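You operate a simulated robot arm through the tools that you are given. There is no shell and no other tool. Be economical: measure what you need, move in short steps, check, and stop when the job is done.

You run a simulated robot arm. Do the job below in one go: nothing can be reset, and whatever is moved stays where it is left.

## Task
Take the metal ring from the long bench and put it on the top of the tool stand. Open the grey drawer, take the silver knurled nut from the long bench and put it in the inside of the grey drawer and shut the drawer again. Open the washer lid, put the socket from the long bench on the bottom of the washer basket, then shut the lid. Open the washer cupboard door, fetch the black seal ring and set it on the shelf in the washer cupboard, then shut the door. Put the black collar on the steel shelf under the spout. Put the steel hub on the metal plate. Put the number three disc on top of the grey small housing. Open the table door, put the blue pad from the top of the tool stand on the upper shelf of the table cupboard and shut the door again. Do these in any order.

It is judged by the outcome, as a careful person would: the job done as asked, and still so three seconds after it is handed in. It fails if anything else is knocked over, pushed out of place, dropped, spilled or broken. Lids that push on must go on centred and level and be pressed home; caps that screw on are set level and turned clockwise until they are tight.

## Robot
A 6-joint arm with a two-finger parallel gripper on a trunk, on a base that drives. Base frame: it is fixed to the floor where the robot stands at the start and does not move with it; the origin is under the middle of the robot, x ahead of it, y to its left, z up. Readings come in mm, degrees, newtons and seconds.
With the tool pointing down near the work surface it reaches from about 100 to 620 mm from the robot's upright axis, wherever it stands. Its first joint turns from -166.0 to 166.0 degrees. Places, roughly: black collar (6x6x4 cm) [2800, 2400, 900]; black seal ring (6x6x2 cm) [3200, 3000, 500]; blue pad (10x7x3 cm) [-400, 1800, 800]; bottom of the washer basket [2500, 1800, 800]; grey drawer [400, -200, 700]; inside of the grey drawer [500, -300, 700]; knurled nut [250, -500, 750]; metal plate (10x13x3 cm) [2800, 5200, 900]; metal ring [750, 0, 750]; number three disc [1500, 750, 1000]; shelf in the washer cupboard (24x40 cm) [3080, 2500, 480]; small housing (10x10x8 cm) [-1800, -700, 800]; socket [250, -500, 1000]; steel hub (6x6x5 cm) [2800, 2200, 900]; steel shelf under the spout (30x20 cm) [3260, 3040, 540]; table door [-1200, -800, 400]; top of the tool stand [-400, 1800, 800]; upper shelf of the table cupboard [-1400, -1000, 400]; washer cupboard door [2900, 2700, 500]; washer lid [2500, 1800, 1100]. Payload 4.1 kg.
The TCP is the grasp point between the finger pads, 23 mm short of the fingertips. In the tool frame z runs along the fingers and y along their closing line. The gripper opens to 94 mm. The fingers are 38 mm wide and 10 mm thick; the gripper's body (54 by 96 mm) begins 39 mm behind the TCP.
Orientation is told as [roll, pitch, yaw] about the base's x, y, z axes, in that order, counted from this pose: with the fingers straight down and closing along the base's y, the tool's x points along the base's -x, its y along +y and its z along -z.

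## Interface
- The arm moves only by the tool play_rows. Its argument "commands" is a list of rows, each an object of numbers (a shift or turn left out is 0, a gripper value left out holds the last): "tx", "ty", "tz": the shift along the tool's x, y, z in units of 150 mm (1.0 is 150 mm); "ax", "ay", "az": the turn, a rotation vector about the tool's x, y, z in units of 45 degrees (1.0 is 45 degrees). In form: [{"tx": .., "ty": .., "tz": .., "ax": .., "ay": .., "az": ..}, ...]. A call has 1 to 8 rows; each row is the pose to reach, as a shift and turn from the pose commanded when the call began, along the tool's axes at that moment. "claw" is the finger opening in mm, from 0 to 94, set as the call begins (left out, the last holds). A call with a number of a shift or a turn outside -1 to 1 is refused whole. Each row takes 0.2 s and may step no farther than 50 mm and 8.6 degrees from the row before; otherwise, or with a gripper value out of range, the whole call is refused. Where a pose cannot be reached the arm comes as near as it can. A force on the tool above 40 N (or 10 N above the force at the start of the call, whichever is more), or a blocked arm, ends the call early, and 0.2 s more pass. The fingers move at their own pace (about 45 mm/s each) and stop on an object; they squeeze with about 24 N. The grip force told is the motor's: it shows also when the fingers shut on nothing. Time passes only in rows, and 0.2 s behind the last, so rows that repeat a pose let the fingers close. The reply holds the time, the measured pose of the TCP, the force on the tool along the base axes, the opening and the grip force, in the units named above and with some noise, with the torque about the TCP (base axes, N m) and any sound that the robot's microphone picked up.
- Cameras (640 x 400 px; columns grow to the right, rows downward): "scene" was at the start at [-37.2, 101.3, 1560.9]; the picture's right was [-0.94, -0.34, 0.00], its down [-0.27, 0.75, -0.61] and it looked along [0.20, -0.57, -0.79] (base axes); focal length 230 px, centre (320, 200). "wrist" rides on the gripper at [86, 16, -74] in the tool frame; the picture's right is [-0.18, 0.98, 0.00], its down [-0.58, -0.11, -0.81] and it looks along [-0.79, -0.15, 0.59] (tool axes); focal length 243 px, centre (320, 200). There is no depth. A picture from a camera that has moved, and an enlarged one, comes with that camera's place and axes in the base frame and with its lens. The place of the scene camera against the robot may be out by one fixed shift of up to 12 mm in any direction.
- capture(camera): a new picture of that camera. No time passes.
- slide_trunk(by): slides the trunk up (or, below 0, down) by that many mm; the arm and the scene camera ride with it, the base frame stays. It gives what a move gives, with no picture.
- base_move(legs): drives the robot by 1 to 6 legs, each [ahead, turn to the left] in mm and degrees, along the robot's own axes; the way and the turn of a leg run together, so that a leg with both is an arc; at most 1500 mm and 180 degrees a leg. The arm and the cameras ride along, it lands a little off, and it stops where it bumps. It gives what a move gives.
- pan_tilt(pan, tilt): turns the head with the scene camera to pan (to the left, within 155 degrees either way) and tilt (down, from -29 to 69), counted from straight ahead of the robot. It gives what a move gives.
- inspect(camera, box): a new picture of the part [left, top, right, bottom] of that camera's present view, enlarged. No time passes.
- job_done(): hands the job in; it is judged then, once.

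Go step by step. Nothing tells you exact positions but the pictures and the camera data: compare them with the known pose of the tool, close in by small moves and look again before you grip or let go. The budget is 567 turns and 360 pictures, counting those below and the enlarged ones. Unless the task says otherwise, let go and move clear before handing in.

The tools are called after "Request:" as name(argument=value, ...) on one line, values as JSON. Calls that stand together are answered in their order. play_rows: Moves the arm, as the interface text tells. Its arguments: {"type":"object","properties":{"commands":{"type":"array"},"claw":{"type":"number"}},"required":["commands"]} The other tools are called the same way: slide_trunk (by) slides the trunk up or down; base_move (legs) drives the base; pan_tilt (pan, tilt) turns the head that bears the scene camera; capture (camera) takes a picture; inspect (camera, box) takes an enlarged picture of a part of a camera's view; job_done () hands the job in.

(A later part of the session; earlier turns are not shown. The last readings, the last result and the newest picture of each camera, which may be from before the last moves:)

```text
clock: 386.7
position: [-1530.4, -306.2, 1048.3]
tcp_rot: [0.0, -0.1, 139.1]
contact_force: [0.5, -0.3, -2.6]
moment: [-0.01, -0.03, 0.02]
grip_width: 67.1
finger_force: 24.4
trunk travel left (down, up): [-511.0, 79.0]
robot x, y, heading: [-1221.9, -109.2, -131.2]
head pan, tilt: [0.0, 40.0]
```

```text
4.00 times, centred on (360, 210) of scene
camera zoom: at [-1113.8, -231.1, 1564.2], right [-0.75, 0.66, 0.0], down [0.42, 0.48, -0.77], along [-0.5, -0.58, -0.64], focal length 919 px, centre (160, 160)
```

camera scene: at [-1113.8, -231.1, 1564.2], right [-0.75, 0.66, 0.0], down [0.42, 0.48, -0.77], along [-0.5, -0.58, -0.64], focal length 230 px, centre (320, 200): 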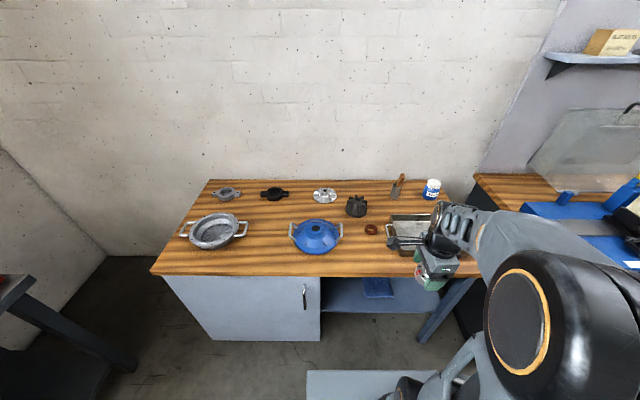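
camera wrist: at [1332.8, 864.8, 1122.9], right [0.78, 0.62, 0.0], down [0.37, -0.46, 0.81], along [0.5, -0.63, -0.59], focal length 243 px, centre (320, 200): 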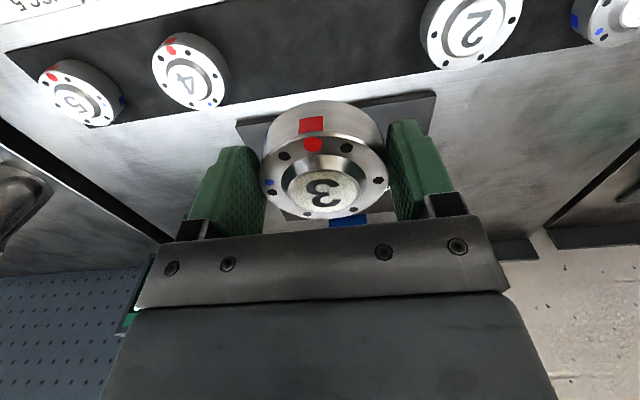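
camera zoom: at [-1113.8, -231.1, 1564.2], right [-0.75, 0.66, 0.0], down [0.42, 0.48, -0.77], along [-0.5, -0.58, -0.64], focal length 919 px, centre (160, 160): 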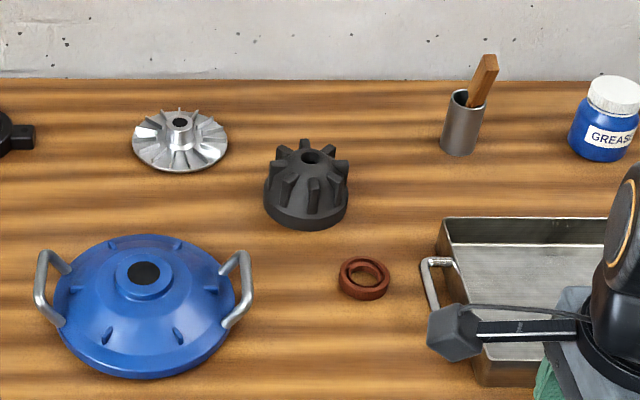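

Housing (dark-grey finned one) at about (-1789,-742). Drive in closer.

Request:
base_move(legs=[[262, 0]])

Request:
capture(camera="wrist")

Request:
inspect(camera="scene", box=[260, 160, 420, 260])

```text
clock: 388.7
position: [-1700.6, -500.8, 1048.2]
tcp_rot: [-0.1, 0.1, 139.0]
contact_force: [-0.2, -0.6, -1.9]
moment: [-0.05, 0.01, 0.0]
grip_width: 67.0
finger_force: 23.9
trunk travel left (down, up): [-511.0, 79.0]
robot x, y, heading: [-1390.9, -299.6, -131.1]
head pan, tilt: [0.0, 40.0]
stopped in leg 1: the robot was blocked; the commanded pose is now the measured one
```

```text
211 pictures are left
camera wrist: at [-1646.9, -568.9, 1122.3], right [-0.78, -0.62, 0.0], down [-0.37, 0.46, 0.81], along [-0.5, 0.63, -0.59], focal length 243 px, centre (320, 200)
```

wrist: 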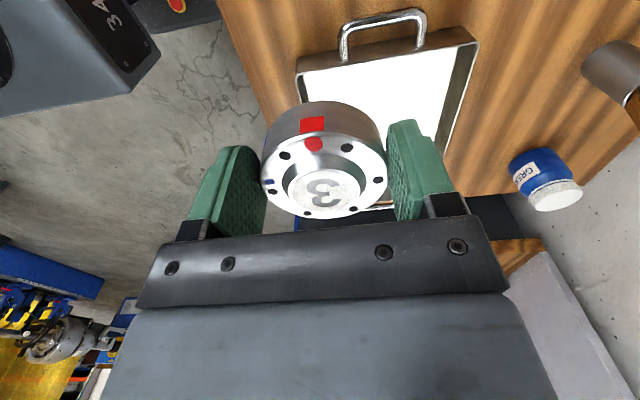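

```text
4.00 times, centred on (340, 210) of scene
camera zoom: at [-1283.6, -425.0, 1564.2], right [-0.75, 0.66, 0.0], down [0.42, 0.48, -0.77], along [-0.5, -0.58, -0.64], focal length 919 px, centre (240, 160)
```

zoom: 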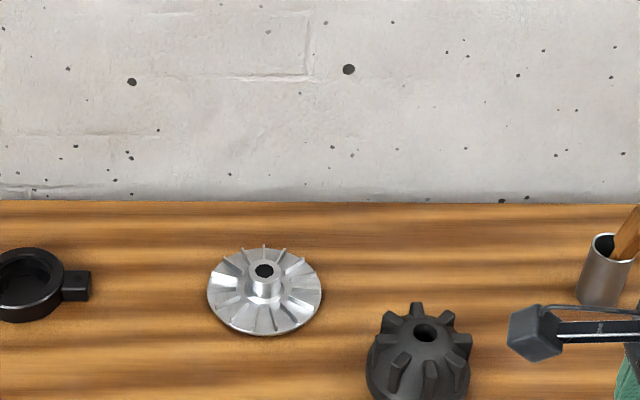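

Request:
play_rows(commands=[{"tx": 0.08, "ty": 0.2}, {"tx": 0.16, "ty": 0.4}, {"tx": 0.24, "ty": 0.6}, {"tx": 0.31, "ty": 0.79}])

Request:
play_rows(commands=[{"tx": 0.08, "ty": 0.2}, {"tx": 0.16, "ty": 0.4}, {"tx": 0.24, "ty": 0.6}, {"tx": 0.3, "ty": 0.79}])

Request:
capture(camera="wrist")

Request:
inspect(camera="scene", box=[260, 160, 420, 260])

```text
clock: 389.7
position: [-1743.0, -618.9, 1048.4]
tcp_rot: [0.0, 0.0, 139.0]
contact_force: [0.1, 0.5, -1.8]
moment: [-0.02, 0.0, 0.02]
grip_width: 67.1
finger_force: 23.7
trunk travel left (down, up): [-511.0, 79.0]
robot x, y, heading: [-1391.2, -305.5, -131.3]
head pan, tilt: [0.0, 40.0]
```

```text
clock: 390.7
position: [-1786.3, -740.1, 1047.6]
tcp_rot: [0.1, 0.0, 138.9]
contact_force: [-0.2, 0.6, -2.5]
moment: [-0.01, -0.05, 0.04]
grip_width: 67.1
finger_force: 24.0
trunk travel left (down, up): [-511.0, 79.0]
robot x, y, heading: [-1389.4, -302.6, -131.3]
head pan, tilt: [0.0, 40.0]
```

```text
209 pictures are left
camera wrist: at [-1733.0, -808.6, 1121.9], right [-0.78, -0.62, 0.0], down [-0.37, 0.46, 0.81], along [-0.5, 0.63, -0.59], focal length 243 px, centre (320, 200)
```

wrist: 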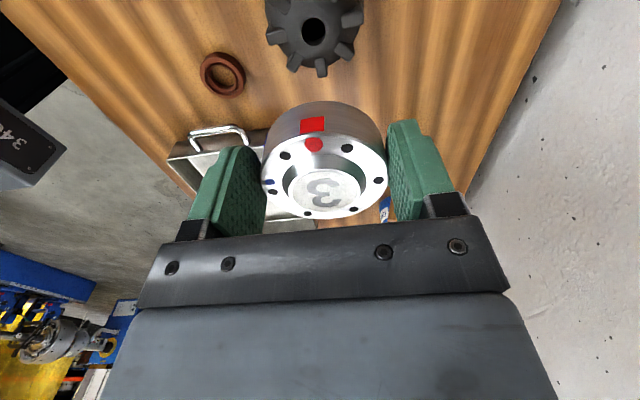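

```text
4.00 times, centred on (340, 210) of scene
camera zoom: at [-1283.9, -425.5, 1564.2], right [-0.75, 0.66, 0.0], down [0.42, 0.48, -0.77], along [-0.5, -0.58, -0.64], focal length 919 px, centre (240, 160)
```

zoom: 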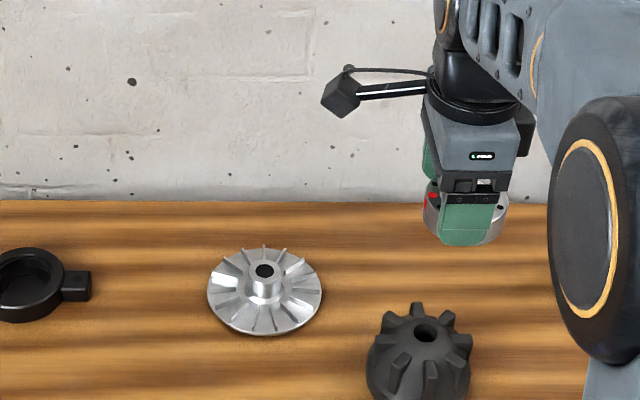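

Request:
play_rows(commands=[{"tz": 0.2}, {"tz": 0.4}, {"tz": 0.6, "tx": 0.015, "ty": -0.012}])

Request:
capture(camera="wrist")

Request:
inspect(camera="scene", box=[280, 180, 440, 280])

```text
clock: 391.5
position: [-1785.7, -739.6, 959.3]
tcp_rot: [0.0, 0.0, 139.1]
contact_force: [0.0, 0.1, -2.4]
moment: [0.01, 0.01, -0.01]
grip_width: 67.2
finger_force: 23.9
trunk travel left (down, up): [-511.0, 79.0]
robot x, y, heading: [-1389.2, -305.9, -131.2]
head pan, tilt: [0.0, 40.0]
```

```text
207 pictures are left
camera wrist: at [-1730.7, -808.3, 1032.7], right [-0.78, -0.62, 0.0], down [-0.37, 0.46, 0.81], along [-0.5, 0.63, -0.59], focal length 243 px, centre (320, 200)
```

wrist: 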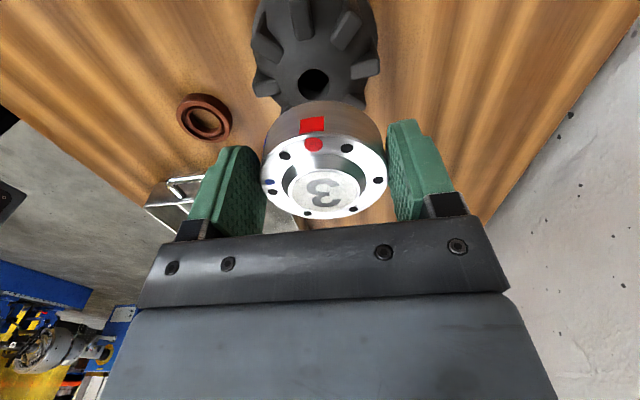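

```text
4.00 times, centred on (360, 230) of scene
camera zoom: at [-1283.7, -425.1, 1564.3], right [-0.75, 0.66, 0.0], down [0.42, 0.48, -0.77], along [-0.5, -0.58, -0.64], focal length 919 px, centre (160, 80)
```

zoom: 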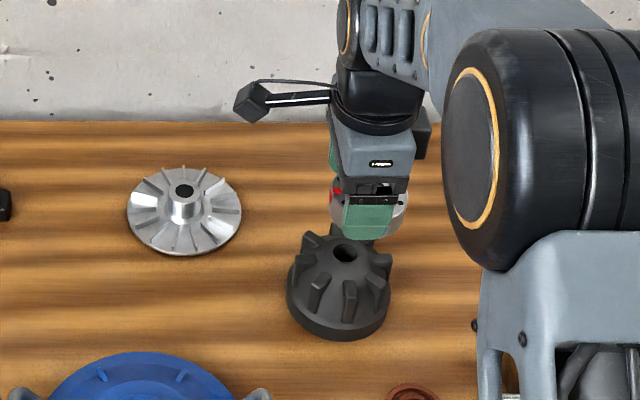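

Request:
play_rows(commands=[{"tx": 0.03, "ty": -0.018, "tz": 0.12}, {"tx": 0.03, "ty": -0.018, "tz": 0.24}])

Request:
capture(camera="wrist")

Request:
inspect(camera="scene", box=[310, 200, 390, 250])

```text
clock: 392.1
position: [-1778.3, -738.9, 922.1]
tcp_rot: [0.0, 0.0, 139.1]
contact_force: [-0.8, 0.1, -2.9]
moment: [-0.03, 0.0, 0.02]
grip_width: 67.3
finger_force: 24.3
trunk travel left (down, up): [-511.0, 79.0]
robot x, y, heading: [-1387.6, -298.0, -131.2]
head pan, tilt: [0.0, 40.0]
```

```text
205 pictures are left
camera wrist: at [-1724.4, -807.5, 996.4], right [-0.78, -0.62, 0.0], down [-0.37, 0.46, 0.81], along [-0.5, 0.63, -0.59], focal length 243 px, centre (320, 200)
```

wrist: 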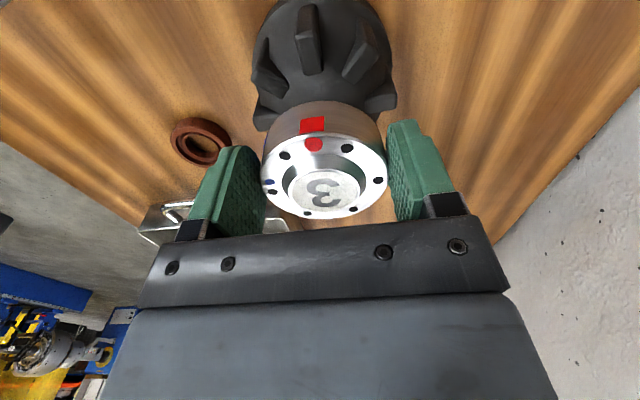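

```text
8.00 times, centred on (350, 225) of scene
camera zoom: at [-1283.8, -425.3, 1564.2], right [-0.75, 0.66, 0.0], down [0.42, 0.48, -0.77], along [-0.5, -0.58, -0.64], focal length 1838 px, centre (80, 0)
```

zoom: 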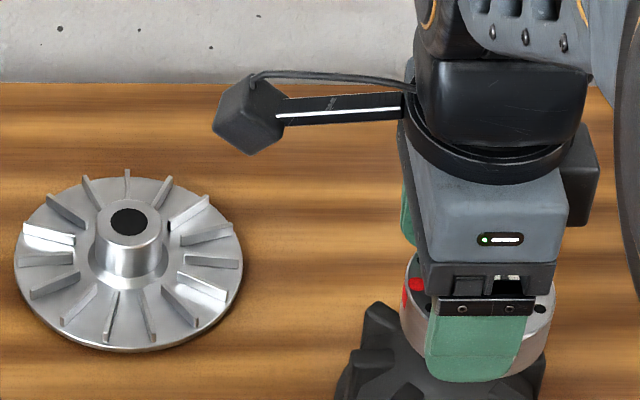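

Request:
play_rows(commands=[{"tz": 0.03}, {"tz": 0.05}, {"tz": 0.07}, {"tz": 0.09}, {"tz": 0.105}, {"tz": 0.12}, {"tz": 0.135}, {"tz": 0.15}])

Request:
inspect(camera="scene", box=[310, 200, 390, 250])

```text
clock: 393.9
position: [-1778.9, -741.8, 902.3]
tcp_rot: [0.3, 0.0, 139.0]
contact_force: [-0.6, 1.1, 13.8]
moment: [0.05, -0.26, -0.02]
grip_width: 67.6
finger_force: 24.2
trunk travel left (down, up): [-511.0, 79.0]
robot x, y, heading: [-1386.1, -304.1, -131.3]
head pan, tilt: [0.0, 40.0]
```

```text
8.00 times, centred on (350, 225) of scene
camera zoom: at [-1282.8, -423.9, 1564.5], right [-0.75, 0.66, 0.0], down [0.42, 0.48, -0.77], along [-0.5, -0.58, -0.64], focal length 1838 px, centre (80, 0)
```

zoom: 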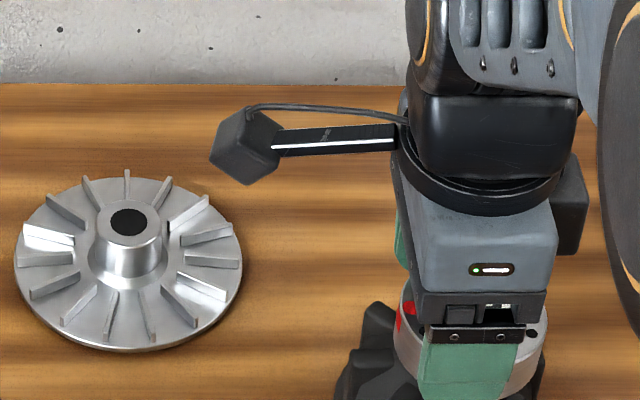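

Request:
play_rows(commands=[{"tz": 0.01}, {"tz": 0.02}])

Request:
capture(camera="wrist")

```text
clock: 394.5
position: [-1779.8, -739.9, 899.6]
tcp_rot: [0.4, 0.0, 139.0]
contact_force: [-4.0, 2.4, 34.0]
moment: [0.2, -0.56, 0.06]
grip_width: 67.2
finger_force: 23.9
trunk travel left (down, up): [-511.0, 79.0]
robot x, y, heading: [-1387.7, -303.5, -130.9]
head pan, tilt: [0.0, 40.0]
```

```text
202 pictures are left
camera wrist: at [-1725.0, -808.0, 975.1], right [-0.78, -0.62, 0.01], down [-0.36, 0.47, 0.81], along [-0.5, 0.63, -0.59], focal length 243 px, centre (320, 200)
```

wrist: 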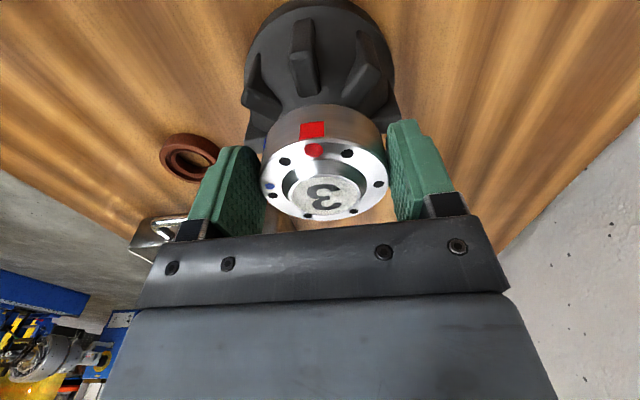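

Request:
play_rows(commands=[{"tz": -0.012}, {"tz": -0.02}])

Request:
play_rows(commands=[{}, {}], claw=76)

Request:
capture(camera="wrist")

```text
clock: 395.1
position: [-1779.0, -741.0, 901.0]
tcp_rot: [0.2, 0.1, 139.0]
contact_force: [-8.3, -3.0, 23.5]
moment: [-0.09, -0.17, -0.04]
grip_width: 67.2
finger_force: 24.3
trunk travel left (down, up): [-511.0, 79.0]
robot x, y, heading: [-1390.9, -299.2, -131.7]
head pan, tilt: [0.0, 40.0]
```

```text
clock: 395.7
position: [-1779.1, -740.3, 898.8]
tcp_rot: [-0.1, 0.1, 138.9]
contact_force: [-0.3, -1.0, 0.4]
moment: [-0.01, 0.01, -0.01]
grip_width: 76.0
finger_force: 0.1
trunk travel left (down, up): [-511.0, 79.0]
robot x, y, heading: [-1393.1, -301.9, -131.3]
head pan, tilt: [0.0, 40.0]
```

```text
201 pictures are left
camera wrist: at [-1724.7, -808.5, 973.2], right [-0.78, -0.62, 0.0], down [-0.37, 0.46, 0.81], along [-0.5, 0.63, -0.59], focal length 243 px, centre (320, 200)
```

wrist: 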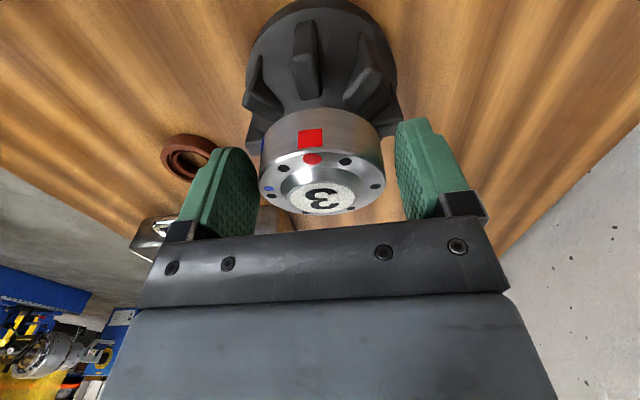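

Request:
inspect(camera="scene", box=[310, 210, 390, 260])

Request:
inspect(camera="wrist", box=[220, 80, 420, 220])

```text
8.00 times, centred on (350, 235) of scene
camera zoom: at [-1283.5, -424.8, 1564.1], right [-0.75, 0.66, 0.0], down [0.42, 0.48, -0.77], along [-0.5, -0.58, -0.64], focal length 1838 px, centre (80, -80)
```

zoom: 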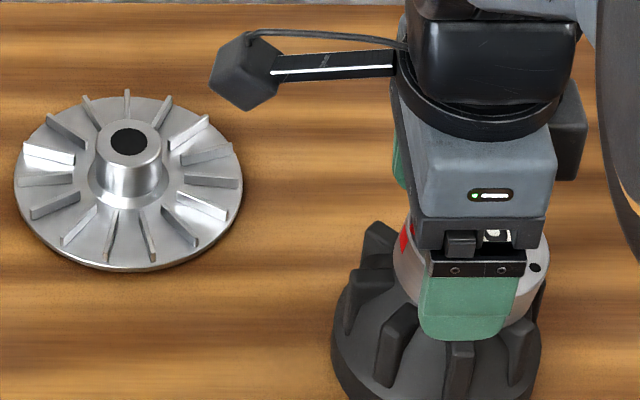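

```text
2.86 times, centred on (320, 150) of wrist
camera zoom: at [-1724.7, -808.5, 973.2], right [-0.78, -0.62, 0.0], down [-0.37, 0.46, 0.81], along [-0.5, 0.63, -0.59], focal length 693 px, centre (320, 343)
```

zoom: 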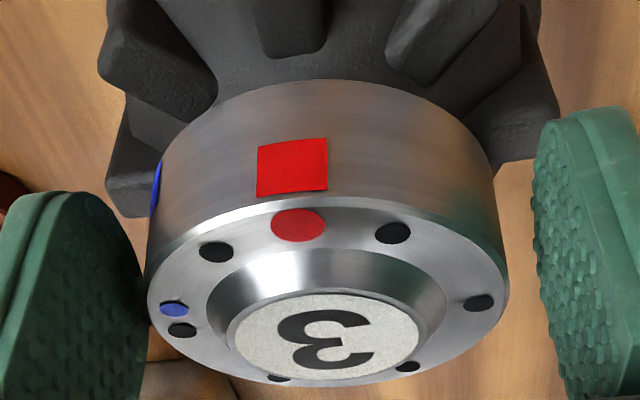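

The disc tilts after release (about 11°), so it is not seated. I'll regrip it, lift, and examine.

Request:
play_rows(commands=[{}, {}, {}], claw=45)

Request:
play_rows(commands=[{"tz": -0.1}, {"tz": -0.3}, {"tz": -0.6}, {"tz": -0.9}])

Request:
capture(camera="wrist")

Request:
inspect(camera="scene", box=[300, 180, 400, 250])

```text
clock: 396.5
position: [-1778.8, -740.3, 899.7]
tcp_rot: [0.0, 0.0, 139.1]
contact_force: [1.2, -0.2, -0.7]
moment: [-0.05, -0.05, 0.0]
grip_width: 67.0
finger_force: 23.9
trunk travel left (down, up): [-511.0, 79.0]
robot x, y, heading: [-1388.6, -296.6, -131.0]
head pan, tilt: [0.0, 40.0]
```

```text
clock: 397.5
position: [-1780.4, -739.8, 1034.8]
tcp_rot: [-0.1, 0.0, 139.0]
contact_force: [-0.1, 0.2, -1.7]
moment: [0.0, -0.01, -0.02]
grip_width: 66.8
finger_force: 23.7
trunk travel left (down, up): [-511.0, 79.0]
robot x, y, heading: [-1391.7, -303.3, -131.1]
head pan, tilt: [0.0, 40.0]
```

```text
198 pictures are left
camera wrist: at [-1727.3, -808.4, 1109.6], right [-0.78, -0.62, 0.0], down [-0.37, 0.46, 0.81], along [-0.5, 0.63, -0.59], focal length 243 px, centre (320, 200)
```

wrist: 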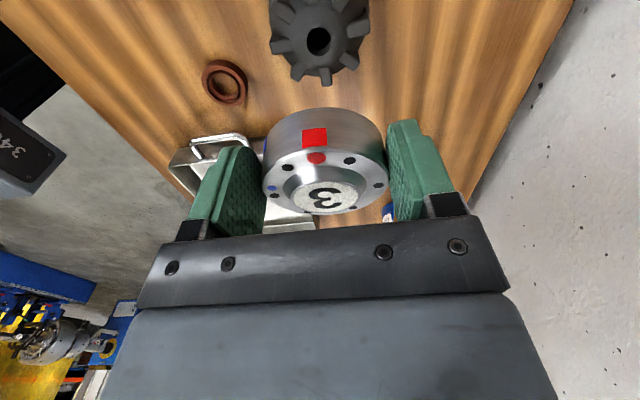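

```text
5.71 times, centred on (350, 215) of scene
camera zoom: at [-1283.5, -424.8, 1564.2], right [-0.75, 0.66, 0.0], down [0.42, 0.48, -0.77], along [-0.5, -0.58, -0.64], focal length 1313 px, centre (149, 114)
```

zoom: 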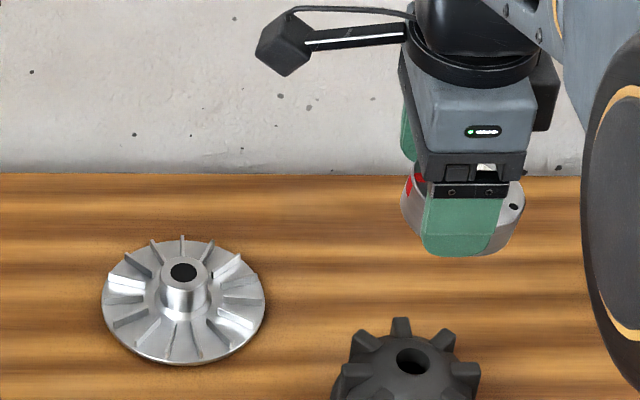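

Request:
play_rows(commands=[{"ay": -0.12}, {"ay": -0.25}])

Request:
inspect(camera="scene", box=[320, 180, 400, 230])

Request:
inspect(camera="wrist", box=[220, 0, 420, 120])

```text
clock: 398.1
position: [-1780.9, -740.0, 1035.4]
tcp_rot: [0.1, -11.4, 139.0]
contact_force: [0.4, -0.3, -1.7]
moment: [-0.03, -0.02, 0.0]
grip_width: 67.3
finger_force: 24.2
trunk travel left (down, up): [-511.0, 79.0]
robot x, y, heading: [-1390.1, -303.7, -131.2]
head pan, tilt: [0.0, 40.0]
```

```text
8.00 times, centred on (360, 205) of scene
camera zoom: at [-1283.5, -425.1, 1564.2], right [-0.75, 0.66, 0.0], down [0.42, 0.48, -0.77], along [-0.5, -0.58, -0.64], focal length 1838 px, centre (0, 160)
```

zoom: 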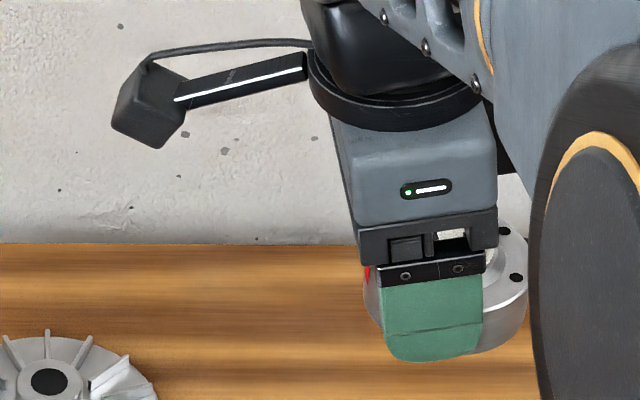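

```text
3.20 times, centred on (320, 60) of wrist
camera zoom: at [-1716.6, -817.1, 1090.7], right [-0.78, -0.62, 0.04], down [-0.24, 0.35, 0.9], along [-0.58, 0.7, -0.42], focal length 776 px, centre (320, 648)
```

zoom: 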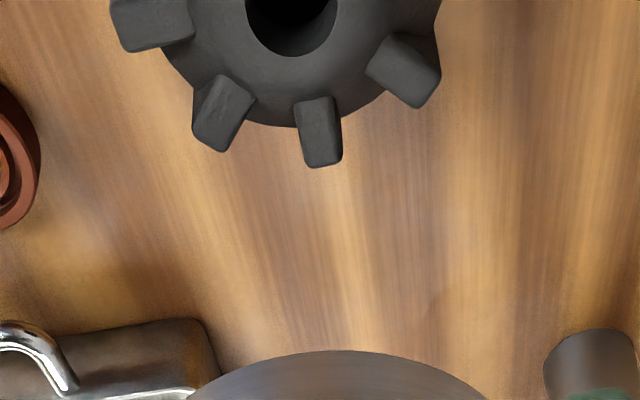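

Request:
play_rows(commands=[{"tz": 0.26, "tx": 0.058}, {"tz": 0.52, "tx": 0.117}, {"tz": 0.78, "tx": 0.175}])

Request:
capture(camera="wrist")

Request:
inspect(camera="scene", box=[310, 200, 390, 250])

```text
clock: 398.9
position: [-1778.6, -740.4, 915.2]
tcp_rot: [0.0, -11.2, 139.0]
contact_force: [-0.2, 0.2, -2.1]
moment: [-0.06, -0.01, 0.04]
grip_width: 67.1
finger_force: 23.8
trunk travel left (down, up): [-511.0, 79.0]
robot x, y, heading: [-1392.2, -302.1, -131.3]
head pan, tilt: [0.0, 40.0]
```

```text
194 pictures are left
camera wrist: at [-1714.0, -818.9, 971.3], right [-0.78, -0.62, 0.04], down [-0.24, 0.35, 0.9], along [-0.58, 0.7, -0.43], focal length 243 px, centre (320, 200)
```

wrist: 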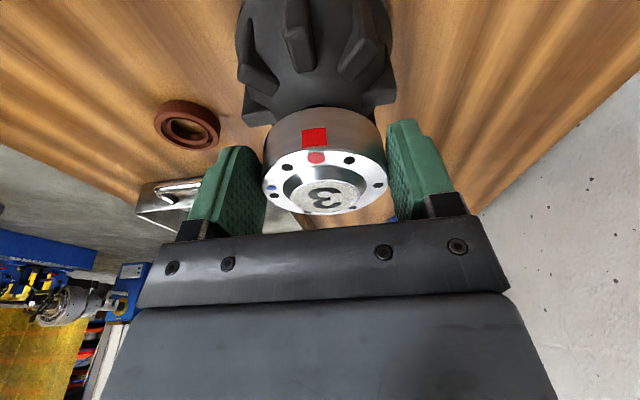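

```text
8.00 times, centred on (350, 225) of scene
camera zoom: at [-1283.8, -425.2, 1564.3], right [-0.75, 0.66, 0.0], down [0.42, 0.48, -0.77], along [-0.5, -0.58, -0.64], focal length 1838 px, centre (80, 0)
```

zoom: 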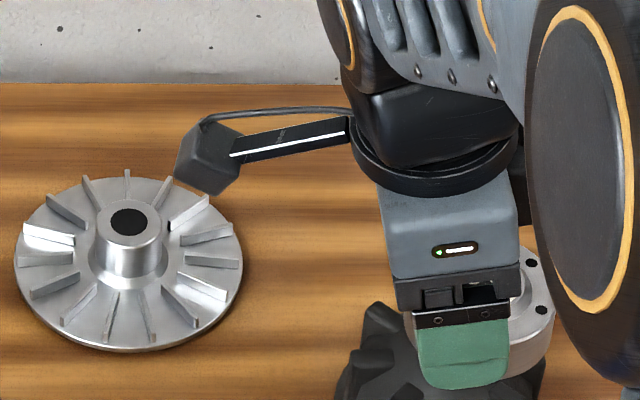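

Request:
play_rows(commands=[{"ay": -0.09, "tx": 0.03, "tz": -0.005}, {"ay": -0.09, "tx": 0.052, "tz": -0.01}])

Request:
capture(camera="wrist")

Request:
inspect(camera="scene", box=[310, 200, 390, 250])

```text
clock: 399.5
position: [-1771.1, -747.4, 913.5]
tcp_rot: [0.1, -15.3, 139.0]
contact_force: [-0.4, -0.3, -3.0]
moment: [-0.03, -0.05, -0.01]
grip_width: 67.4
finger_force: 23.8
trunk travel left (down, up): [-511.0, 79.0]
robot x, y, heading: [-1389.4, -300.7, -131.1]
head pan, tilt: [0.0, 40.0]
```

```text
192 pictures are left
camera wrist: at [-1704.8, -827.0, 963.6], right [-0.78, -0.63, 0.05], down [-0.19, 0.31, 0.93], along [-0.6, 0.72, -0.36], focal length 243 px, centre (320, 200)
```

wrist: 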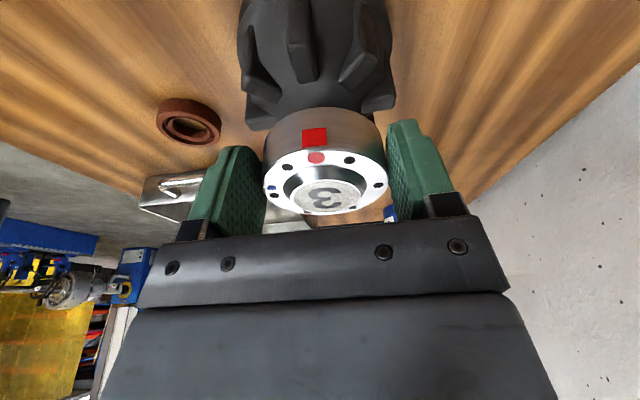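

```text
8.00 times, centred on (350, 225) of scene
camera zoom: at [-1283.6, -425.3, 1564.2], right [-0.75, 0.66, 0.0], down [0.42, 0.48, -0.77], along [-0.5, -0.58, -0.64], focal length 1838 px, centre (80, 0)
```

zoom: 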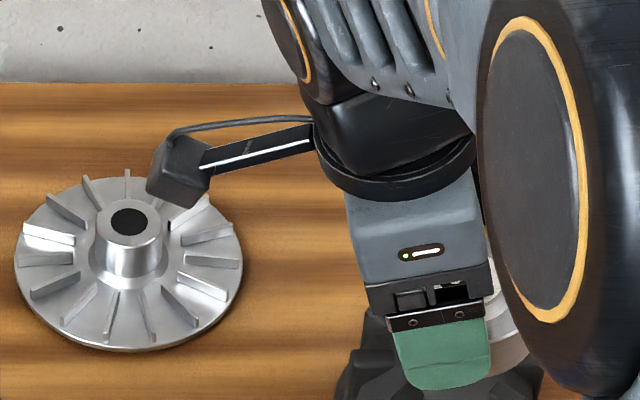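

Request:
play_rows(commands=[{"tz": 0.02, "tx": 0.0055}, {"tz": 0.04, "tx": 0.011}, {"tz": 0.052, "tx": 0.014}, {"tz": 0.065, "tx": 0.018}, {"tz": 0.077, "tx": 0.021}, {"tz": 0.09, "tx": 0.0246}, {"tz": 0.1, "tx": 0.027}])

```text
clock: 401.1
position: [-1771.8, -746.0, 901.9]
tcp_rot: [0.2, -15.3, 139.0]
contact_force: [0.2, 0.6, 13.6]
moment: [0.05, -0.25, 0.03]
grip_width: 67.2
finger_force: 23.7
trunk travel left (down, up): [-511.0, 79.0]
robot x, y, heading: [-1389.8, -302.4, -131.4]
head pan, tilt: [0.0, 40.0]
```

Request:
play_rows(commands=[{"tz": -0.006, "tx": -0.0016}, {"tz": -0.01, "tx": -0.0027}])

Request:
play_rows(commands=[{}, {}], claw=72)

Request:
capture(camera="wrist")

Request:
inspect(camera="scene", box=[310, 200, 390, 250])

```text
clock: 401.7
position: [-1769.9, -747.2, 899.5]
tcp_rot: [-0.1, -15.2, 139.1]
contact_force: [3.4, -4.0, 1.6]
moment: [-0.16, -0.11, 0.04]
grip_width: 67.1
finger_force: 23.9
trunk travel left (down, up): [-511.0, 79.0]
robot x, y, heading: [-1391.6, -299.1, -131.3]
head pan, tilt: [0.0, 40.0]
```

```text
clock: 402.3
position: [-1770.9, -746.6, 900.6]
tcp_rot: [0.0, -15.3, 139.0]
contact_force: [-0.2, 0.3, 0.6]
moment: [0.01, 0.01, 0.0]
grip_width: 72.1
finger_force: 0.1
trunk travel left (down, up): [-511.0, 79.0]
robot x, y, heading: [-1388.4, -300.2, -131.0]
head pan, tilt: [0.0, 40.0]
```

```text
190 pictures are left
camera wrist: at [-1704.7, -826.2, 949.3], right [-0.78, -0.63, 0.05], down [-0.19, 0.31, 0.93], along [-0.6, 0.72, -0.36], focal length 243 px, centre (320, 200)
```

wrist: 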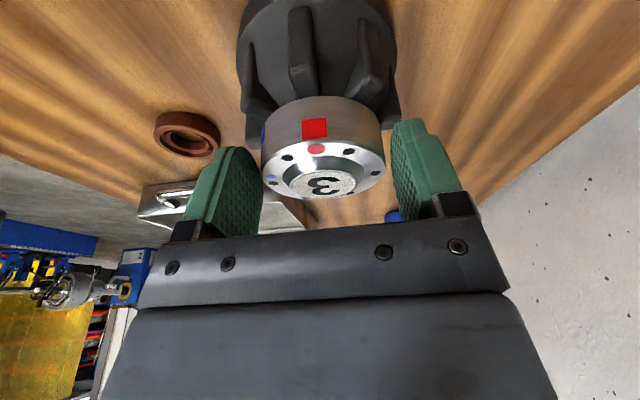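

```text
8.00 times, centred on (350, 225) of scene
camera zoom: at [-1283.5, -425.0, 1564.2], right [-0.75, 0.66, 0.0], down [0.42, 0.48, -0.77], along [-0.5, -0.58, -0.64], focal length 1838 px, centre (80, 0)
```

zoom: 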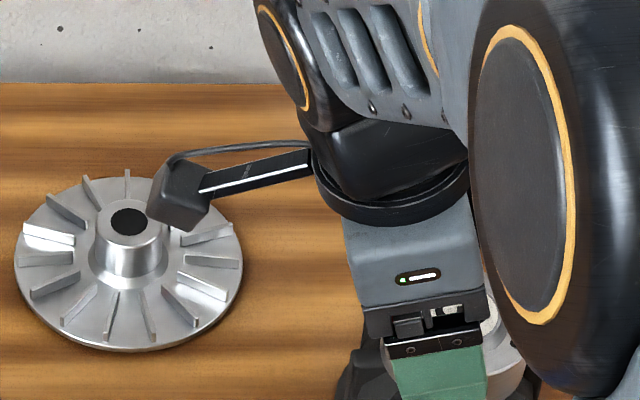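

The disc now sits level. Open a bit more and withdraw straight along the tool.

Request:
play_rows(commands=[{}, {"tz": -0.06}, {"tz": -0.15}, {"tz": -0.4}, {"tz": -0.7}, {"tz": -1.0}], claw=80)

Request:
capture(camera="wrist")

Request:
inspect(camera="scene", box=[310, 200, 390, 250])

```text
clock: 403.7
position: [-1740.1, -772.0, 1046.4]
tcp_rot: [0.0, -15.4, 139.1]
contact_force: [0.4, 0.3, -0.7]
moment: [-0.02, 0.0, 0.02]
grip_width: 79.9
finger_force: 0.1
trunk travel left (down, up): [-511.0, 79.0]
robot x, y, heading: [-1388.0, -301.7, -131.2]
head pan, tilt: [0.0, 40.0]
```

```text
188 pictures are left
camera wrist: at [-1674.0, -851.3, 1095.4], right [-0.78, -0.63, 0.05], down [-0.19, 0.31, 0.93], along [-0.6, 0.72, -0.36], focal length 243 px, centre (320, 200)
```

wrist: 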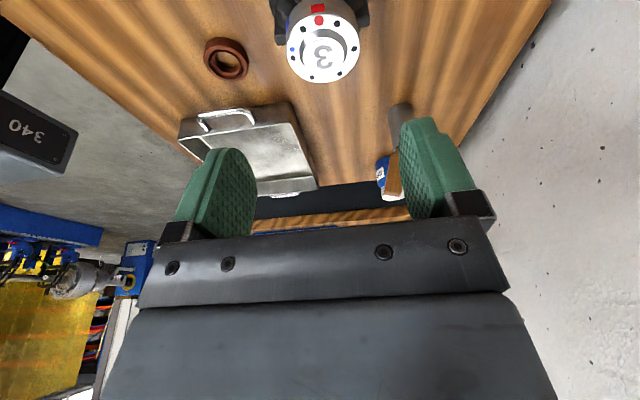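

```text
8.00 times, centred on (350, 225) of scene
camera zoom: at [-1283.3, -424.8, 1564.2], right [-0.75, 0.66, 0.0], down [0.42, 0.48, -0.77], along [-0.5, -0.58, -0.64], focal length 1838 px, centre (80, 0)
```

zoom: 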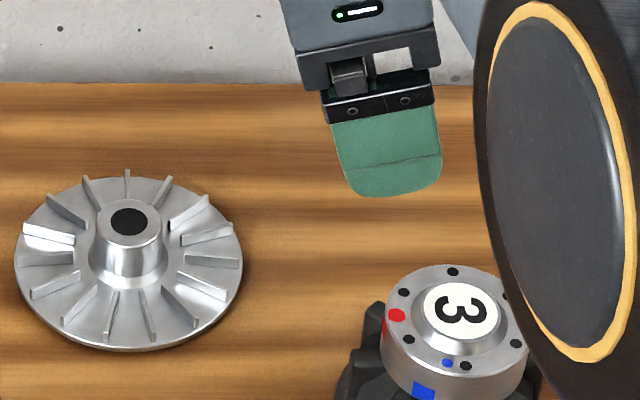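

Disc 3 sits level on the housing. Straighten the tool, fold the arm and back away to fetch the socket.

Request:
play_rows(commands=[{"ay": 0.17, "ty": -0.2}, {"ay": 0.34, "ty": -0.45}, {"ay": 0.34, "ty": -0.7}, {"ay": 0.34, "ty": -0.95}])

Request:
base_move(legs=[[-350, 0]])

Request:
capture(camera="scene")

Request:
inspect(camera="scene", box=[300, 160, 400, 230])

```text
clock: 404.7
position: [-1645.8, -665.5, 1045.4]
tcp_rot: [0.1, 0.0, 139.0]
contact_force: [0.8, 0.5, -1.0]
moment: [-0.03, 0.01, 0.02]
grip_width: 80.2
finger_force: 0.0
trunk travel left (down, up): [-511.0, 79.0]
robot x, y, heading: [-1394.6, -302.5, -131.2]
head pan, tilt: [0.0, 40.0]
```

```text
clock: 407.0
position: [-1412.8, -398.7, 1046.0]
tcp_rot: [0.0, 0.1, 139.4]
contact_force: [-0.2, -0.9, -0.2]
moment: [0.0, 0.0, -0.01]
grip_width: 79.8
finger_force: 0.1
trunk travel left (down, up): [-511.0, 79.0]
robot x, y, heading: [-1158.3, -34.2, -130.6]
head pan, tilt: [0.0, 40.0]
```

```text
186 pictures are left
camera scene: at [-1049.9, -156.3, 1564.2], right [-0.76, 0.65, 0.0], down [0.42, 0.49, -0.77], along [-0.5, -0.58, -0.64], focal length 230 px, centre (320, 200)
```

scene: 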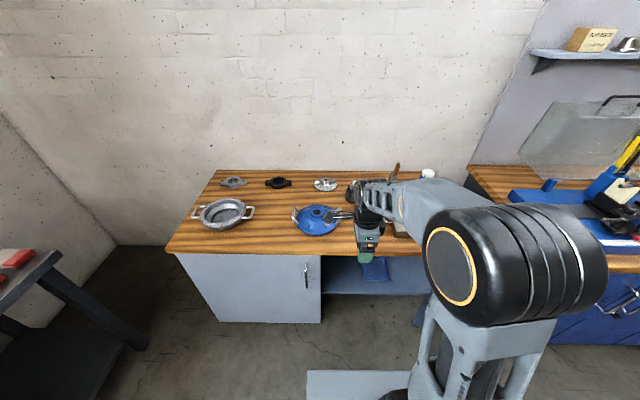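

```text
5.71 times, centred on (350, 195) of scene
camera zoom: at [-1049.9, -156.3, 1564.2], right [-0.76, 0.65, 0.0], down [0.42, 0.49, -0.77], along [-0.5, -0.58, -0.64], focal length 1313 px, centre (149, 229)
```

zoom: 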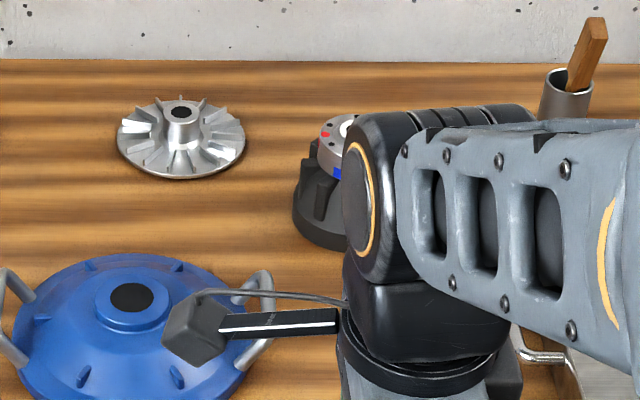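

Request:
base_move(legs=[[0, 118.5], [1005, 0], [0, 61]])

Request:
pan_tilt(pan=-65, tilt=50)

Request:
capture(camera="scene")

```text
clock: 419.8
position: [84.1, 109.3, 1045.2]
tcp_rot: [0.0, 0.1, -41.7]
contact_force: [0.0, 0.4, -0.7]
moment: [0.02, 0.02, -0.03]
grip_width: 80.1
finger_force: 0.1
trunk travel left (down, up): [-511.0, 79.0]
robot x, y, heading: [-173.7, -249.0, 48.0]
head pan, tilt: [0.0, 40.0]
```

```text
clock: 421.2
position: [84.6, 109.7, 1045.2]
tcp_rot: [-0.1, 0.0, -41.8]
contact_force: [1.1, -0.1, 0.2]
moment: [0.01, 0.0, -0.02]
grip_width: 80.2
finger_force: 0.0
trunk travel left (down, up): [-511.0, 79.0]
robot x, y, heading: [-176.8, -253.8, 48.1]
head pan, tilt: [-65.0, 50.0]
```

```text
184 pictures are left
camera scene: at [-268.5, -202.6, 1550.1], right [-0.29, -0.96, 0.0], down [-0.73, 0.22, -0.64], along [0.62, -0.19, -0.77], focal length 230 px, centre (320, 200)
```

scene: 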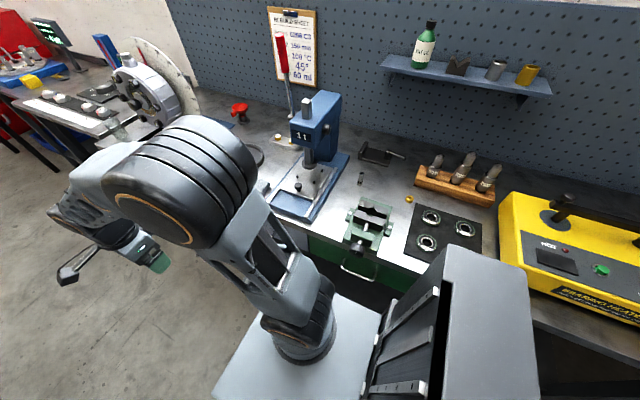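

Request:
play_rows(commands=[{"tx": -0.23, "ty": -0.22}, {"tx": -0.46, "ty": -0.44}, {"tx": -0.7, "ty": -0.66}], claw=50)

Request:
play_rows(commands=[{"tx": -0.23, "ty": -0.22}, {"tx": -0.46, "ty": -0.44}, {"tx": -0.7, "ty": -0.66}])

Request:
play_rows(commands=[{"tx": -0.29, "ty": -0.16}, {"tx": -0.58, "ty": -0.32}, {"tx": -0.87, "ty": -0.47}])

Request:
play_rows(commands=[{"tx": -0.3, "ty": -0.09}, {"tx": -0.6, "ty": -0.18}, {"tx": -0.9, "ty": -0.27}])

Request:
capture(camera="wrist")

Request:
capture(camera="scene")

```text
clock: 422.0
position: [102.2, -34.8, 1046.0]
tcp_rot: [0.2, 0.0, -41.7]
contact_force: [0.2, -0.3, 0.6]
moment: [-0.02, -0.02, 0.01]
grip_width: 50.2
finger_force: 0.1
trunk travel left (down, up): [-511.0, 79.0]
robot x, y, heading: [-179.2, -254.9, 48.1]
head pan, tilt: [-65.0, 50.0]
```

```text
clock: 422.8
position: [112.9, -179.8, 1044.9]
tcp_rot: [0.0, 0.0, -41.7]
contact_force: [0.2, 0.5, -0.5]
moment: [0.0, -0.02, 0.0]
grip_width: 50.1
finger_force: 0.1
trunk travel left (down, up): [-511.0, 79.0]
robot x, y, heading: [-174.4, -250.5, 48.3]
head pan, tilt: [-65.0, 50.0]
```

```text
clock: 423.6
position: [165.1, -318.1, 1043.7]
tcp_rot: [0.1, 0.0, -41.6]
contact_force: [-0.5, 1.0, 0.2]
moment: [0.01, 0.02, -0.04]
grip_width: 49.8
finger_force: 0.0
trunk travel left (down, up): [-511.0, 79.0]
robot x, y, heading: [-178.3, -248.8, 48.0]
head pan, tilt: [-65.0, 50.0]
```

```text
clock: 424.4
position: [236.1, -437.6, 1042.9]
tcp_rot: [0.0, 0.1, -41.7]
contact_force: [0.0, -0.2, 0.6]
moment: [0.01, -0.01, 0.04]
grip_width: 50.2
finger_force: 0.1
trunk travel left (down, up): [-511.0, 79.0]
robot x, y, heading: [-174.9, -255.3, 48.1]
head pan, tilt: [-65.0, 50.0]
```

```text
183 pictures are left
camera wrist: at [181.9, -368.2, 1117.6], right [0.79, 0.61, 0.0], down [0.36, -0.47, 0.81], along [0.49, -0.64, -0.59], focal length 243 px, centre (320, 200)
```

wrist: 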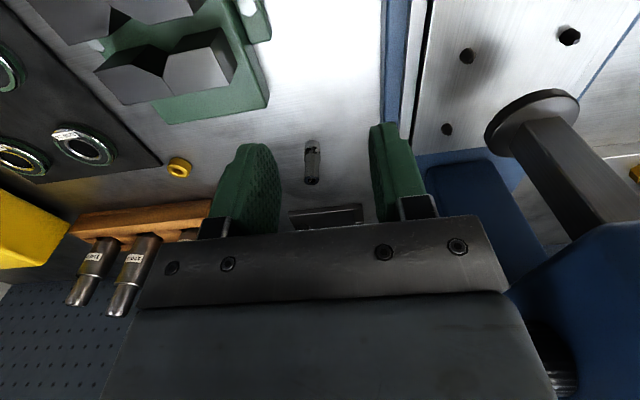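

```text
182 pictures are left
camera scene: at [-268.3, -203.1, 1550.1], right [-0.29, -0.96, 0.0], down [-0.73, 0.22, -0.64], along [0.61, -0.19, -0.77], focal length 230 px, centre (320, 200)
```

scene: 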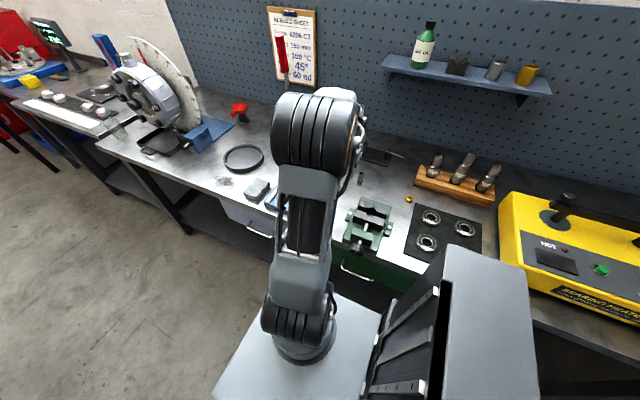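

Request:
play_rows(commands=[{"tx": -0.3, "ty": -0.08}, {"tx": -0.6, "ty": -0.16}, {"tx": -0.887, "ty": -0.247}, {"tx": -0.887, "ty": -0.247, "tz": 0.3}])

Request:
capture(camera="wrist")

Request:
inspect(camera="scene", box=[200, 150, 320, 260])

```text
clock: 425.4
position: [310.6, -557.1, 996.7]
tcp_rot: [0.0, 0.2, -41.8]
contact_force: [0.6, 0.5, -0.9]
moment: [-0.01, 0.01, -0.04]
grip_width: 50.0
finger_force: 0.0
trunk travel left (down, up): [-511.0, 79.0]
robot x, y, heading: [-178.7, -250.6, 48.1]
head pan, tilt: [-65.0, 50.0]
```

```text
181 pictures are left
camera wrist: at [256.4, -486.6, 1071.5], right [0.79, 0.61, 0.0], down [0.36, -0.47, 0.81], along [0.49, -0.64, -0.59], focal length 243 px, centre (320, 200)
```

wrist: 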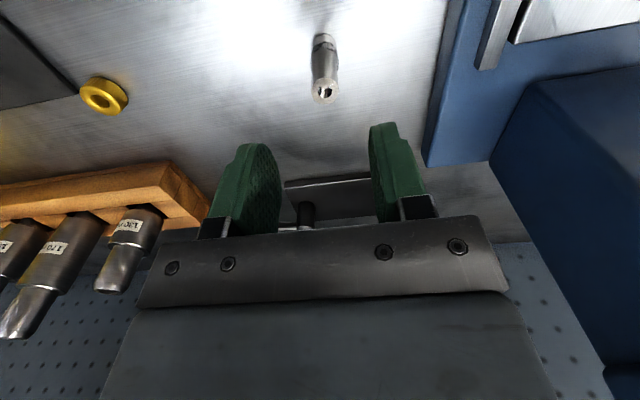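

```text
3.64 times, centred on (260, 205) of scene
camera zoom: at [-268.1, -203.2, 1550.2], right [-0.29, -0.96, 0.0], down [-0.73, 0.22, -0.64], along [0.61, -0.19, -0.77], focal length 835 px, centre (538, 182)
```

zoom: 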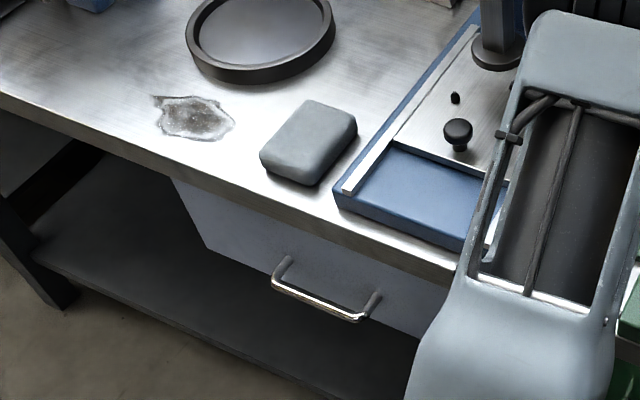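

Request:
play_rows(commands=[{"tx": 0.04, "ty": 0.02, "tz": 0.15}, {"tx": 0.04, "ty": 0.02, "tz": 0.25}])

Request:
capture(camera="wrist")

```text
clock: 426.0
position: [307.6, -549.6, 960.4]
tcp_rot: [0.0, 0.0, -41.8]
contact_force: [0.1, -0.2, 0.1]
moment: [0.01, -0.02, 0.01]
grip_width: 50.2
finger_force: 0.1
trunk travel left (down, up): [-511.0, 79.0]
robot x, y, heading: [-178.4, -253.2, 48.2]
head pan, tilt: [-65.0, 50.0]
```

```text
179 pictures are left
camera wrist: at [252.8, -480.1, 1034.8], right [0.79, 0.61, 0.0], down [0.36, -0.47, 0.81], along [0.49, -0.64, -0.59], focal length 243 px, centre (320, 200)
```

wrist: 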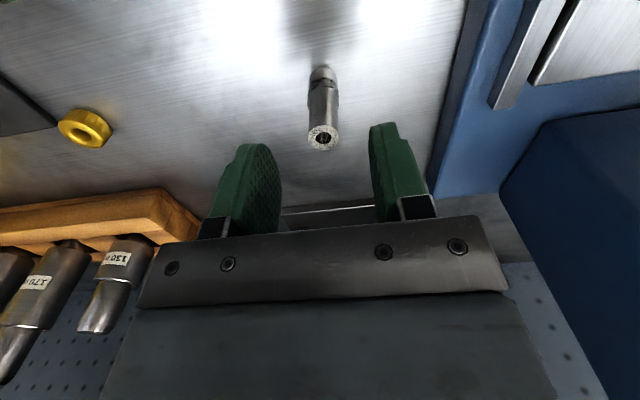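

Request:
play_rows(commands=[{"tz": 0.15, "ty": 0.008}, {"tz": 0.3, "ty": 0.01}])

Request:
play_rows(commands=[{}, {}, {}], claw=5)

Request:
play_rows(commands=[{"tz": -0.2}, {"tz": -0.5}, {"tz": -0.8}, {"tz": -1.0}])

Request:
capture(camera="wrist")

```text
clock: 426.6
position: [308.6, -548.3, 915.6]
tcp_rot: [0.0, 0.0, -41.7]
contact_force: [0.4, 0.6, -0.2]
moment: [-0.01, 0.0, 0.0]
grip_width: 49.8
finger_force: 0.1
trunk travel left (down, up): [-511.0, 79.0]
robot x, y, heading: [-171.1, -252.8, 48.0]
head pan, tilt: [-65.0, 50.0]
```

```text
clock: 427.4
position: [307.8, -547.1, 916.2]
tcp_rot: [-0.1, 0.1, -41.7]
contact_force: [-0.7, -0.5, -0.4]
moment: [-0.02, 0.0, 0.01]
grip_width: 20.1
finger_force: 23.6
trunk travel left (down, up): [-511.0, 79.0]
robot x, y, heading: [-176.2, -251.3, 48.1]
head pan, tilt: [-65.0, 50.0]
```

```text
clock: 428.4
position: [305.8, -548.5, 1067.0]
tcp_rot: [0.0, 0.0, -41.7]
contact_force: [0.1, 0.2, -0.1]
moment: [0.05, 0.01, -0.01]
grip_width: 20.1
finger_force: 24.2
trunk travel left (down, up): [-511.0, 79.0]
robot x, y, heading: [-174.3, -253.7, 48.1]
head pan, tilt: [-65.0, 50.0]
```

```text
178 pictures are left
camera wrist: at [252.2, -477.9, 1141.2], right [0.79, 0.61, 0.0], down [0.36, -0.47, 0.81], along [0.49, -0.64, -0.59], focal length 243 px, centre (320, 200)
```

wrist: 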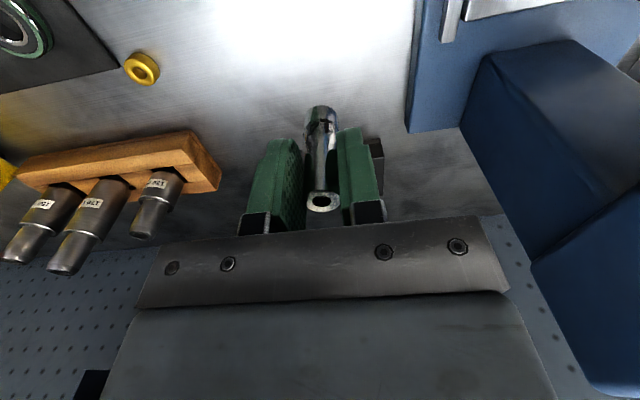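

Socket held. I'll retrace the arm to the aisle, then drive along to look at the red washer.

Request:
play_rows(commands=[{"tx": 0.3, "ty": 0.09}, {"tx": 0.6, "ty": 0.18}, {"tx": 0.9, "ty": 0.27}])

Request:
play_rows(commands=[{"tx": 0.3, "ty": 0.09}, {"tx": 0.6, "ty": 0.2}, {"tx": 0.9, "ty": 0.35}])

Request:
play_rows(commands=[{"tx": 0.25, "ty": 0.2}, {"tx": 0.5, "ty": 0.4}, {"tx": 0.75, "ty": 0.6}, {"tx": 0.95, "ty": 0.8}])

Request:
play_rows(commands=[{"tx": 0.22, "ty": 0.22}, {"tx": 0.45, "ty": 0.45}, {"tx": 0.67, "ty": 0.67}, {"tx": 0.9, "ty": 0.9}])

Request:
base_move(legs=[[0, 10], [1450, 0], [0, -4], [1200, 0]])

Request:
pan_tilt(pan=-50, tilt=35)

Request:
capture(camera="scene")

```text
clock: 429.2
position: [232.2, -425.4, 1066.9]
tcp_rot: [0.0, -0.1, -41.6]
contact_force: [0.8, 0.2, 0.0]
moment: [-0.01, 0.0, -0.02]
grip_width: 20.0
finger_force: 24.4
trunk travel left (down, up): [-511.0, 79.0]
robot x, y, heading: [-176.3, -249.5, 48.0]
head pan, tilt: [-65.0, 50.0]
```

```text
refused: row 3 steps farther than a row can; nothing moved
```

```text
clock: 430.2
position: [207.5, -242.9, 1066.9]
tcp_rot: [0.0, 0.0, -41.7]
contact_force: [0.0, 0.5, -1.1]
moment: [0.01, 0.0, 0.0]
grip_width: 19.8
finger_force: 24.2
trunk travel left (down, up): [-511.0, 79.0]
robot x, y, heading: [-173.5, -253.8, 48.1]
head pan, tilt: [-65.0, 50.0]
```

```text
clock: 431.2
position: [193.9, -51.2, 1067.2]
tcp_rot: [0.0, 0.0, -41.6]
contact_force: [-0.4, -0.2, -0.1]
moment: [0.02, 0.01, 0.02]
grip_width: 20.1
finger_force: 23.7
trunk travel left (down, up): [-511.0, 79.0]
robot x, y, heading: [-181.7, -252.5, 48.3]
head pan, tilt: [-65.0, 50.0]
```

```text
clock: 445.4
position: [1685.5, 2194.5, 1066.4]
tcp_rot: [0.0, 0.0, -36.9]
contact_force: [-0.8, -0.3, -0.7]
moment: [-0.01, -0.03, -0.02]
grip_width: 19.8
finger_force: 23.7
trunk travel left (down, up): [-511.0, 79.0]
robot x, y, heading: [1331.2, 1963.5, 53.0]
head pan, tilt: [-65.0, 50.0]
```

```text
clock: 446.1
position: [1684.6, 2194.3, 1066.9]
tcp_rot: [0.0, 0.0, -36.9]
contact_force: [-0.8, -0.1, -0.4]
moment: [0.0, 0.02, -0.03]
grip_width: 19.9
finger_force: 24.1
trunk travel left (down, up): [-511.0, 79.0]
robot x, y, heading: [1332.2, 1965.6, 52.7]
head pan, tilt: [-50.0, 35.0]
```

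```text
177 pictures are left
camera scene: at [1249.5, 2026.6, 1571.7], right [0.05, -1.0, 0.0], down [-0.57, -0.03, -0.82], along [0.82, 0.04, -0.57], focal length 230 px, centre (320, 200)
```

scene: 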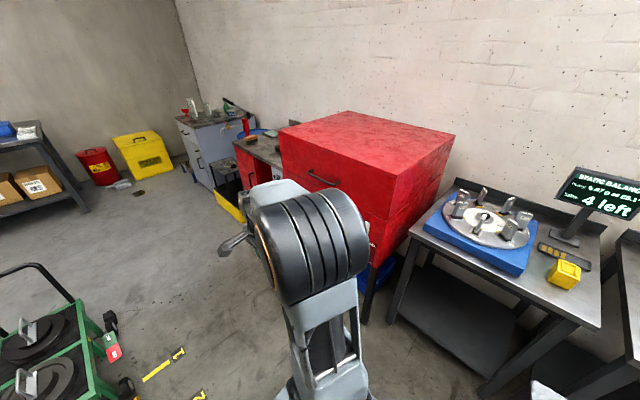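

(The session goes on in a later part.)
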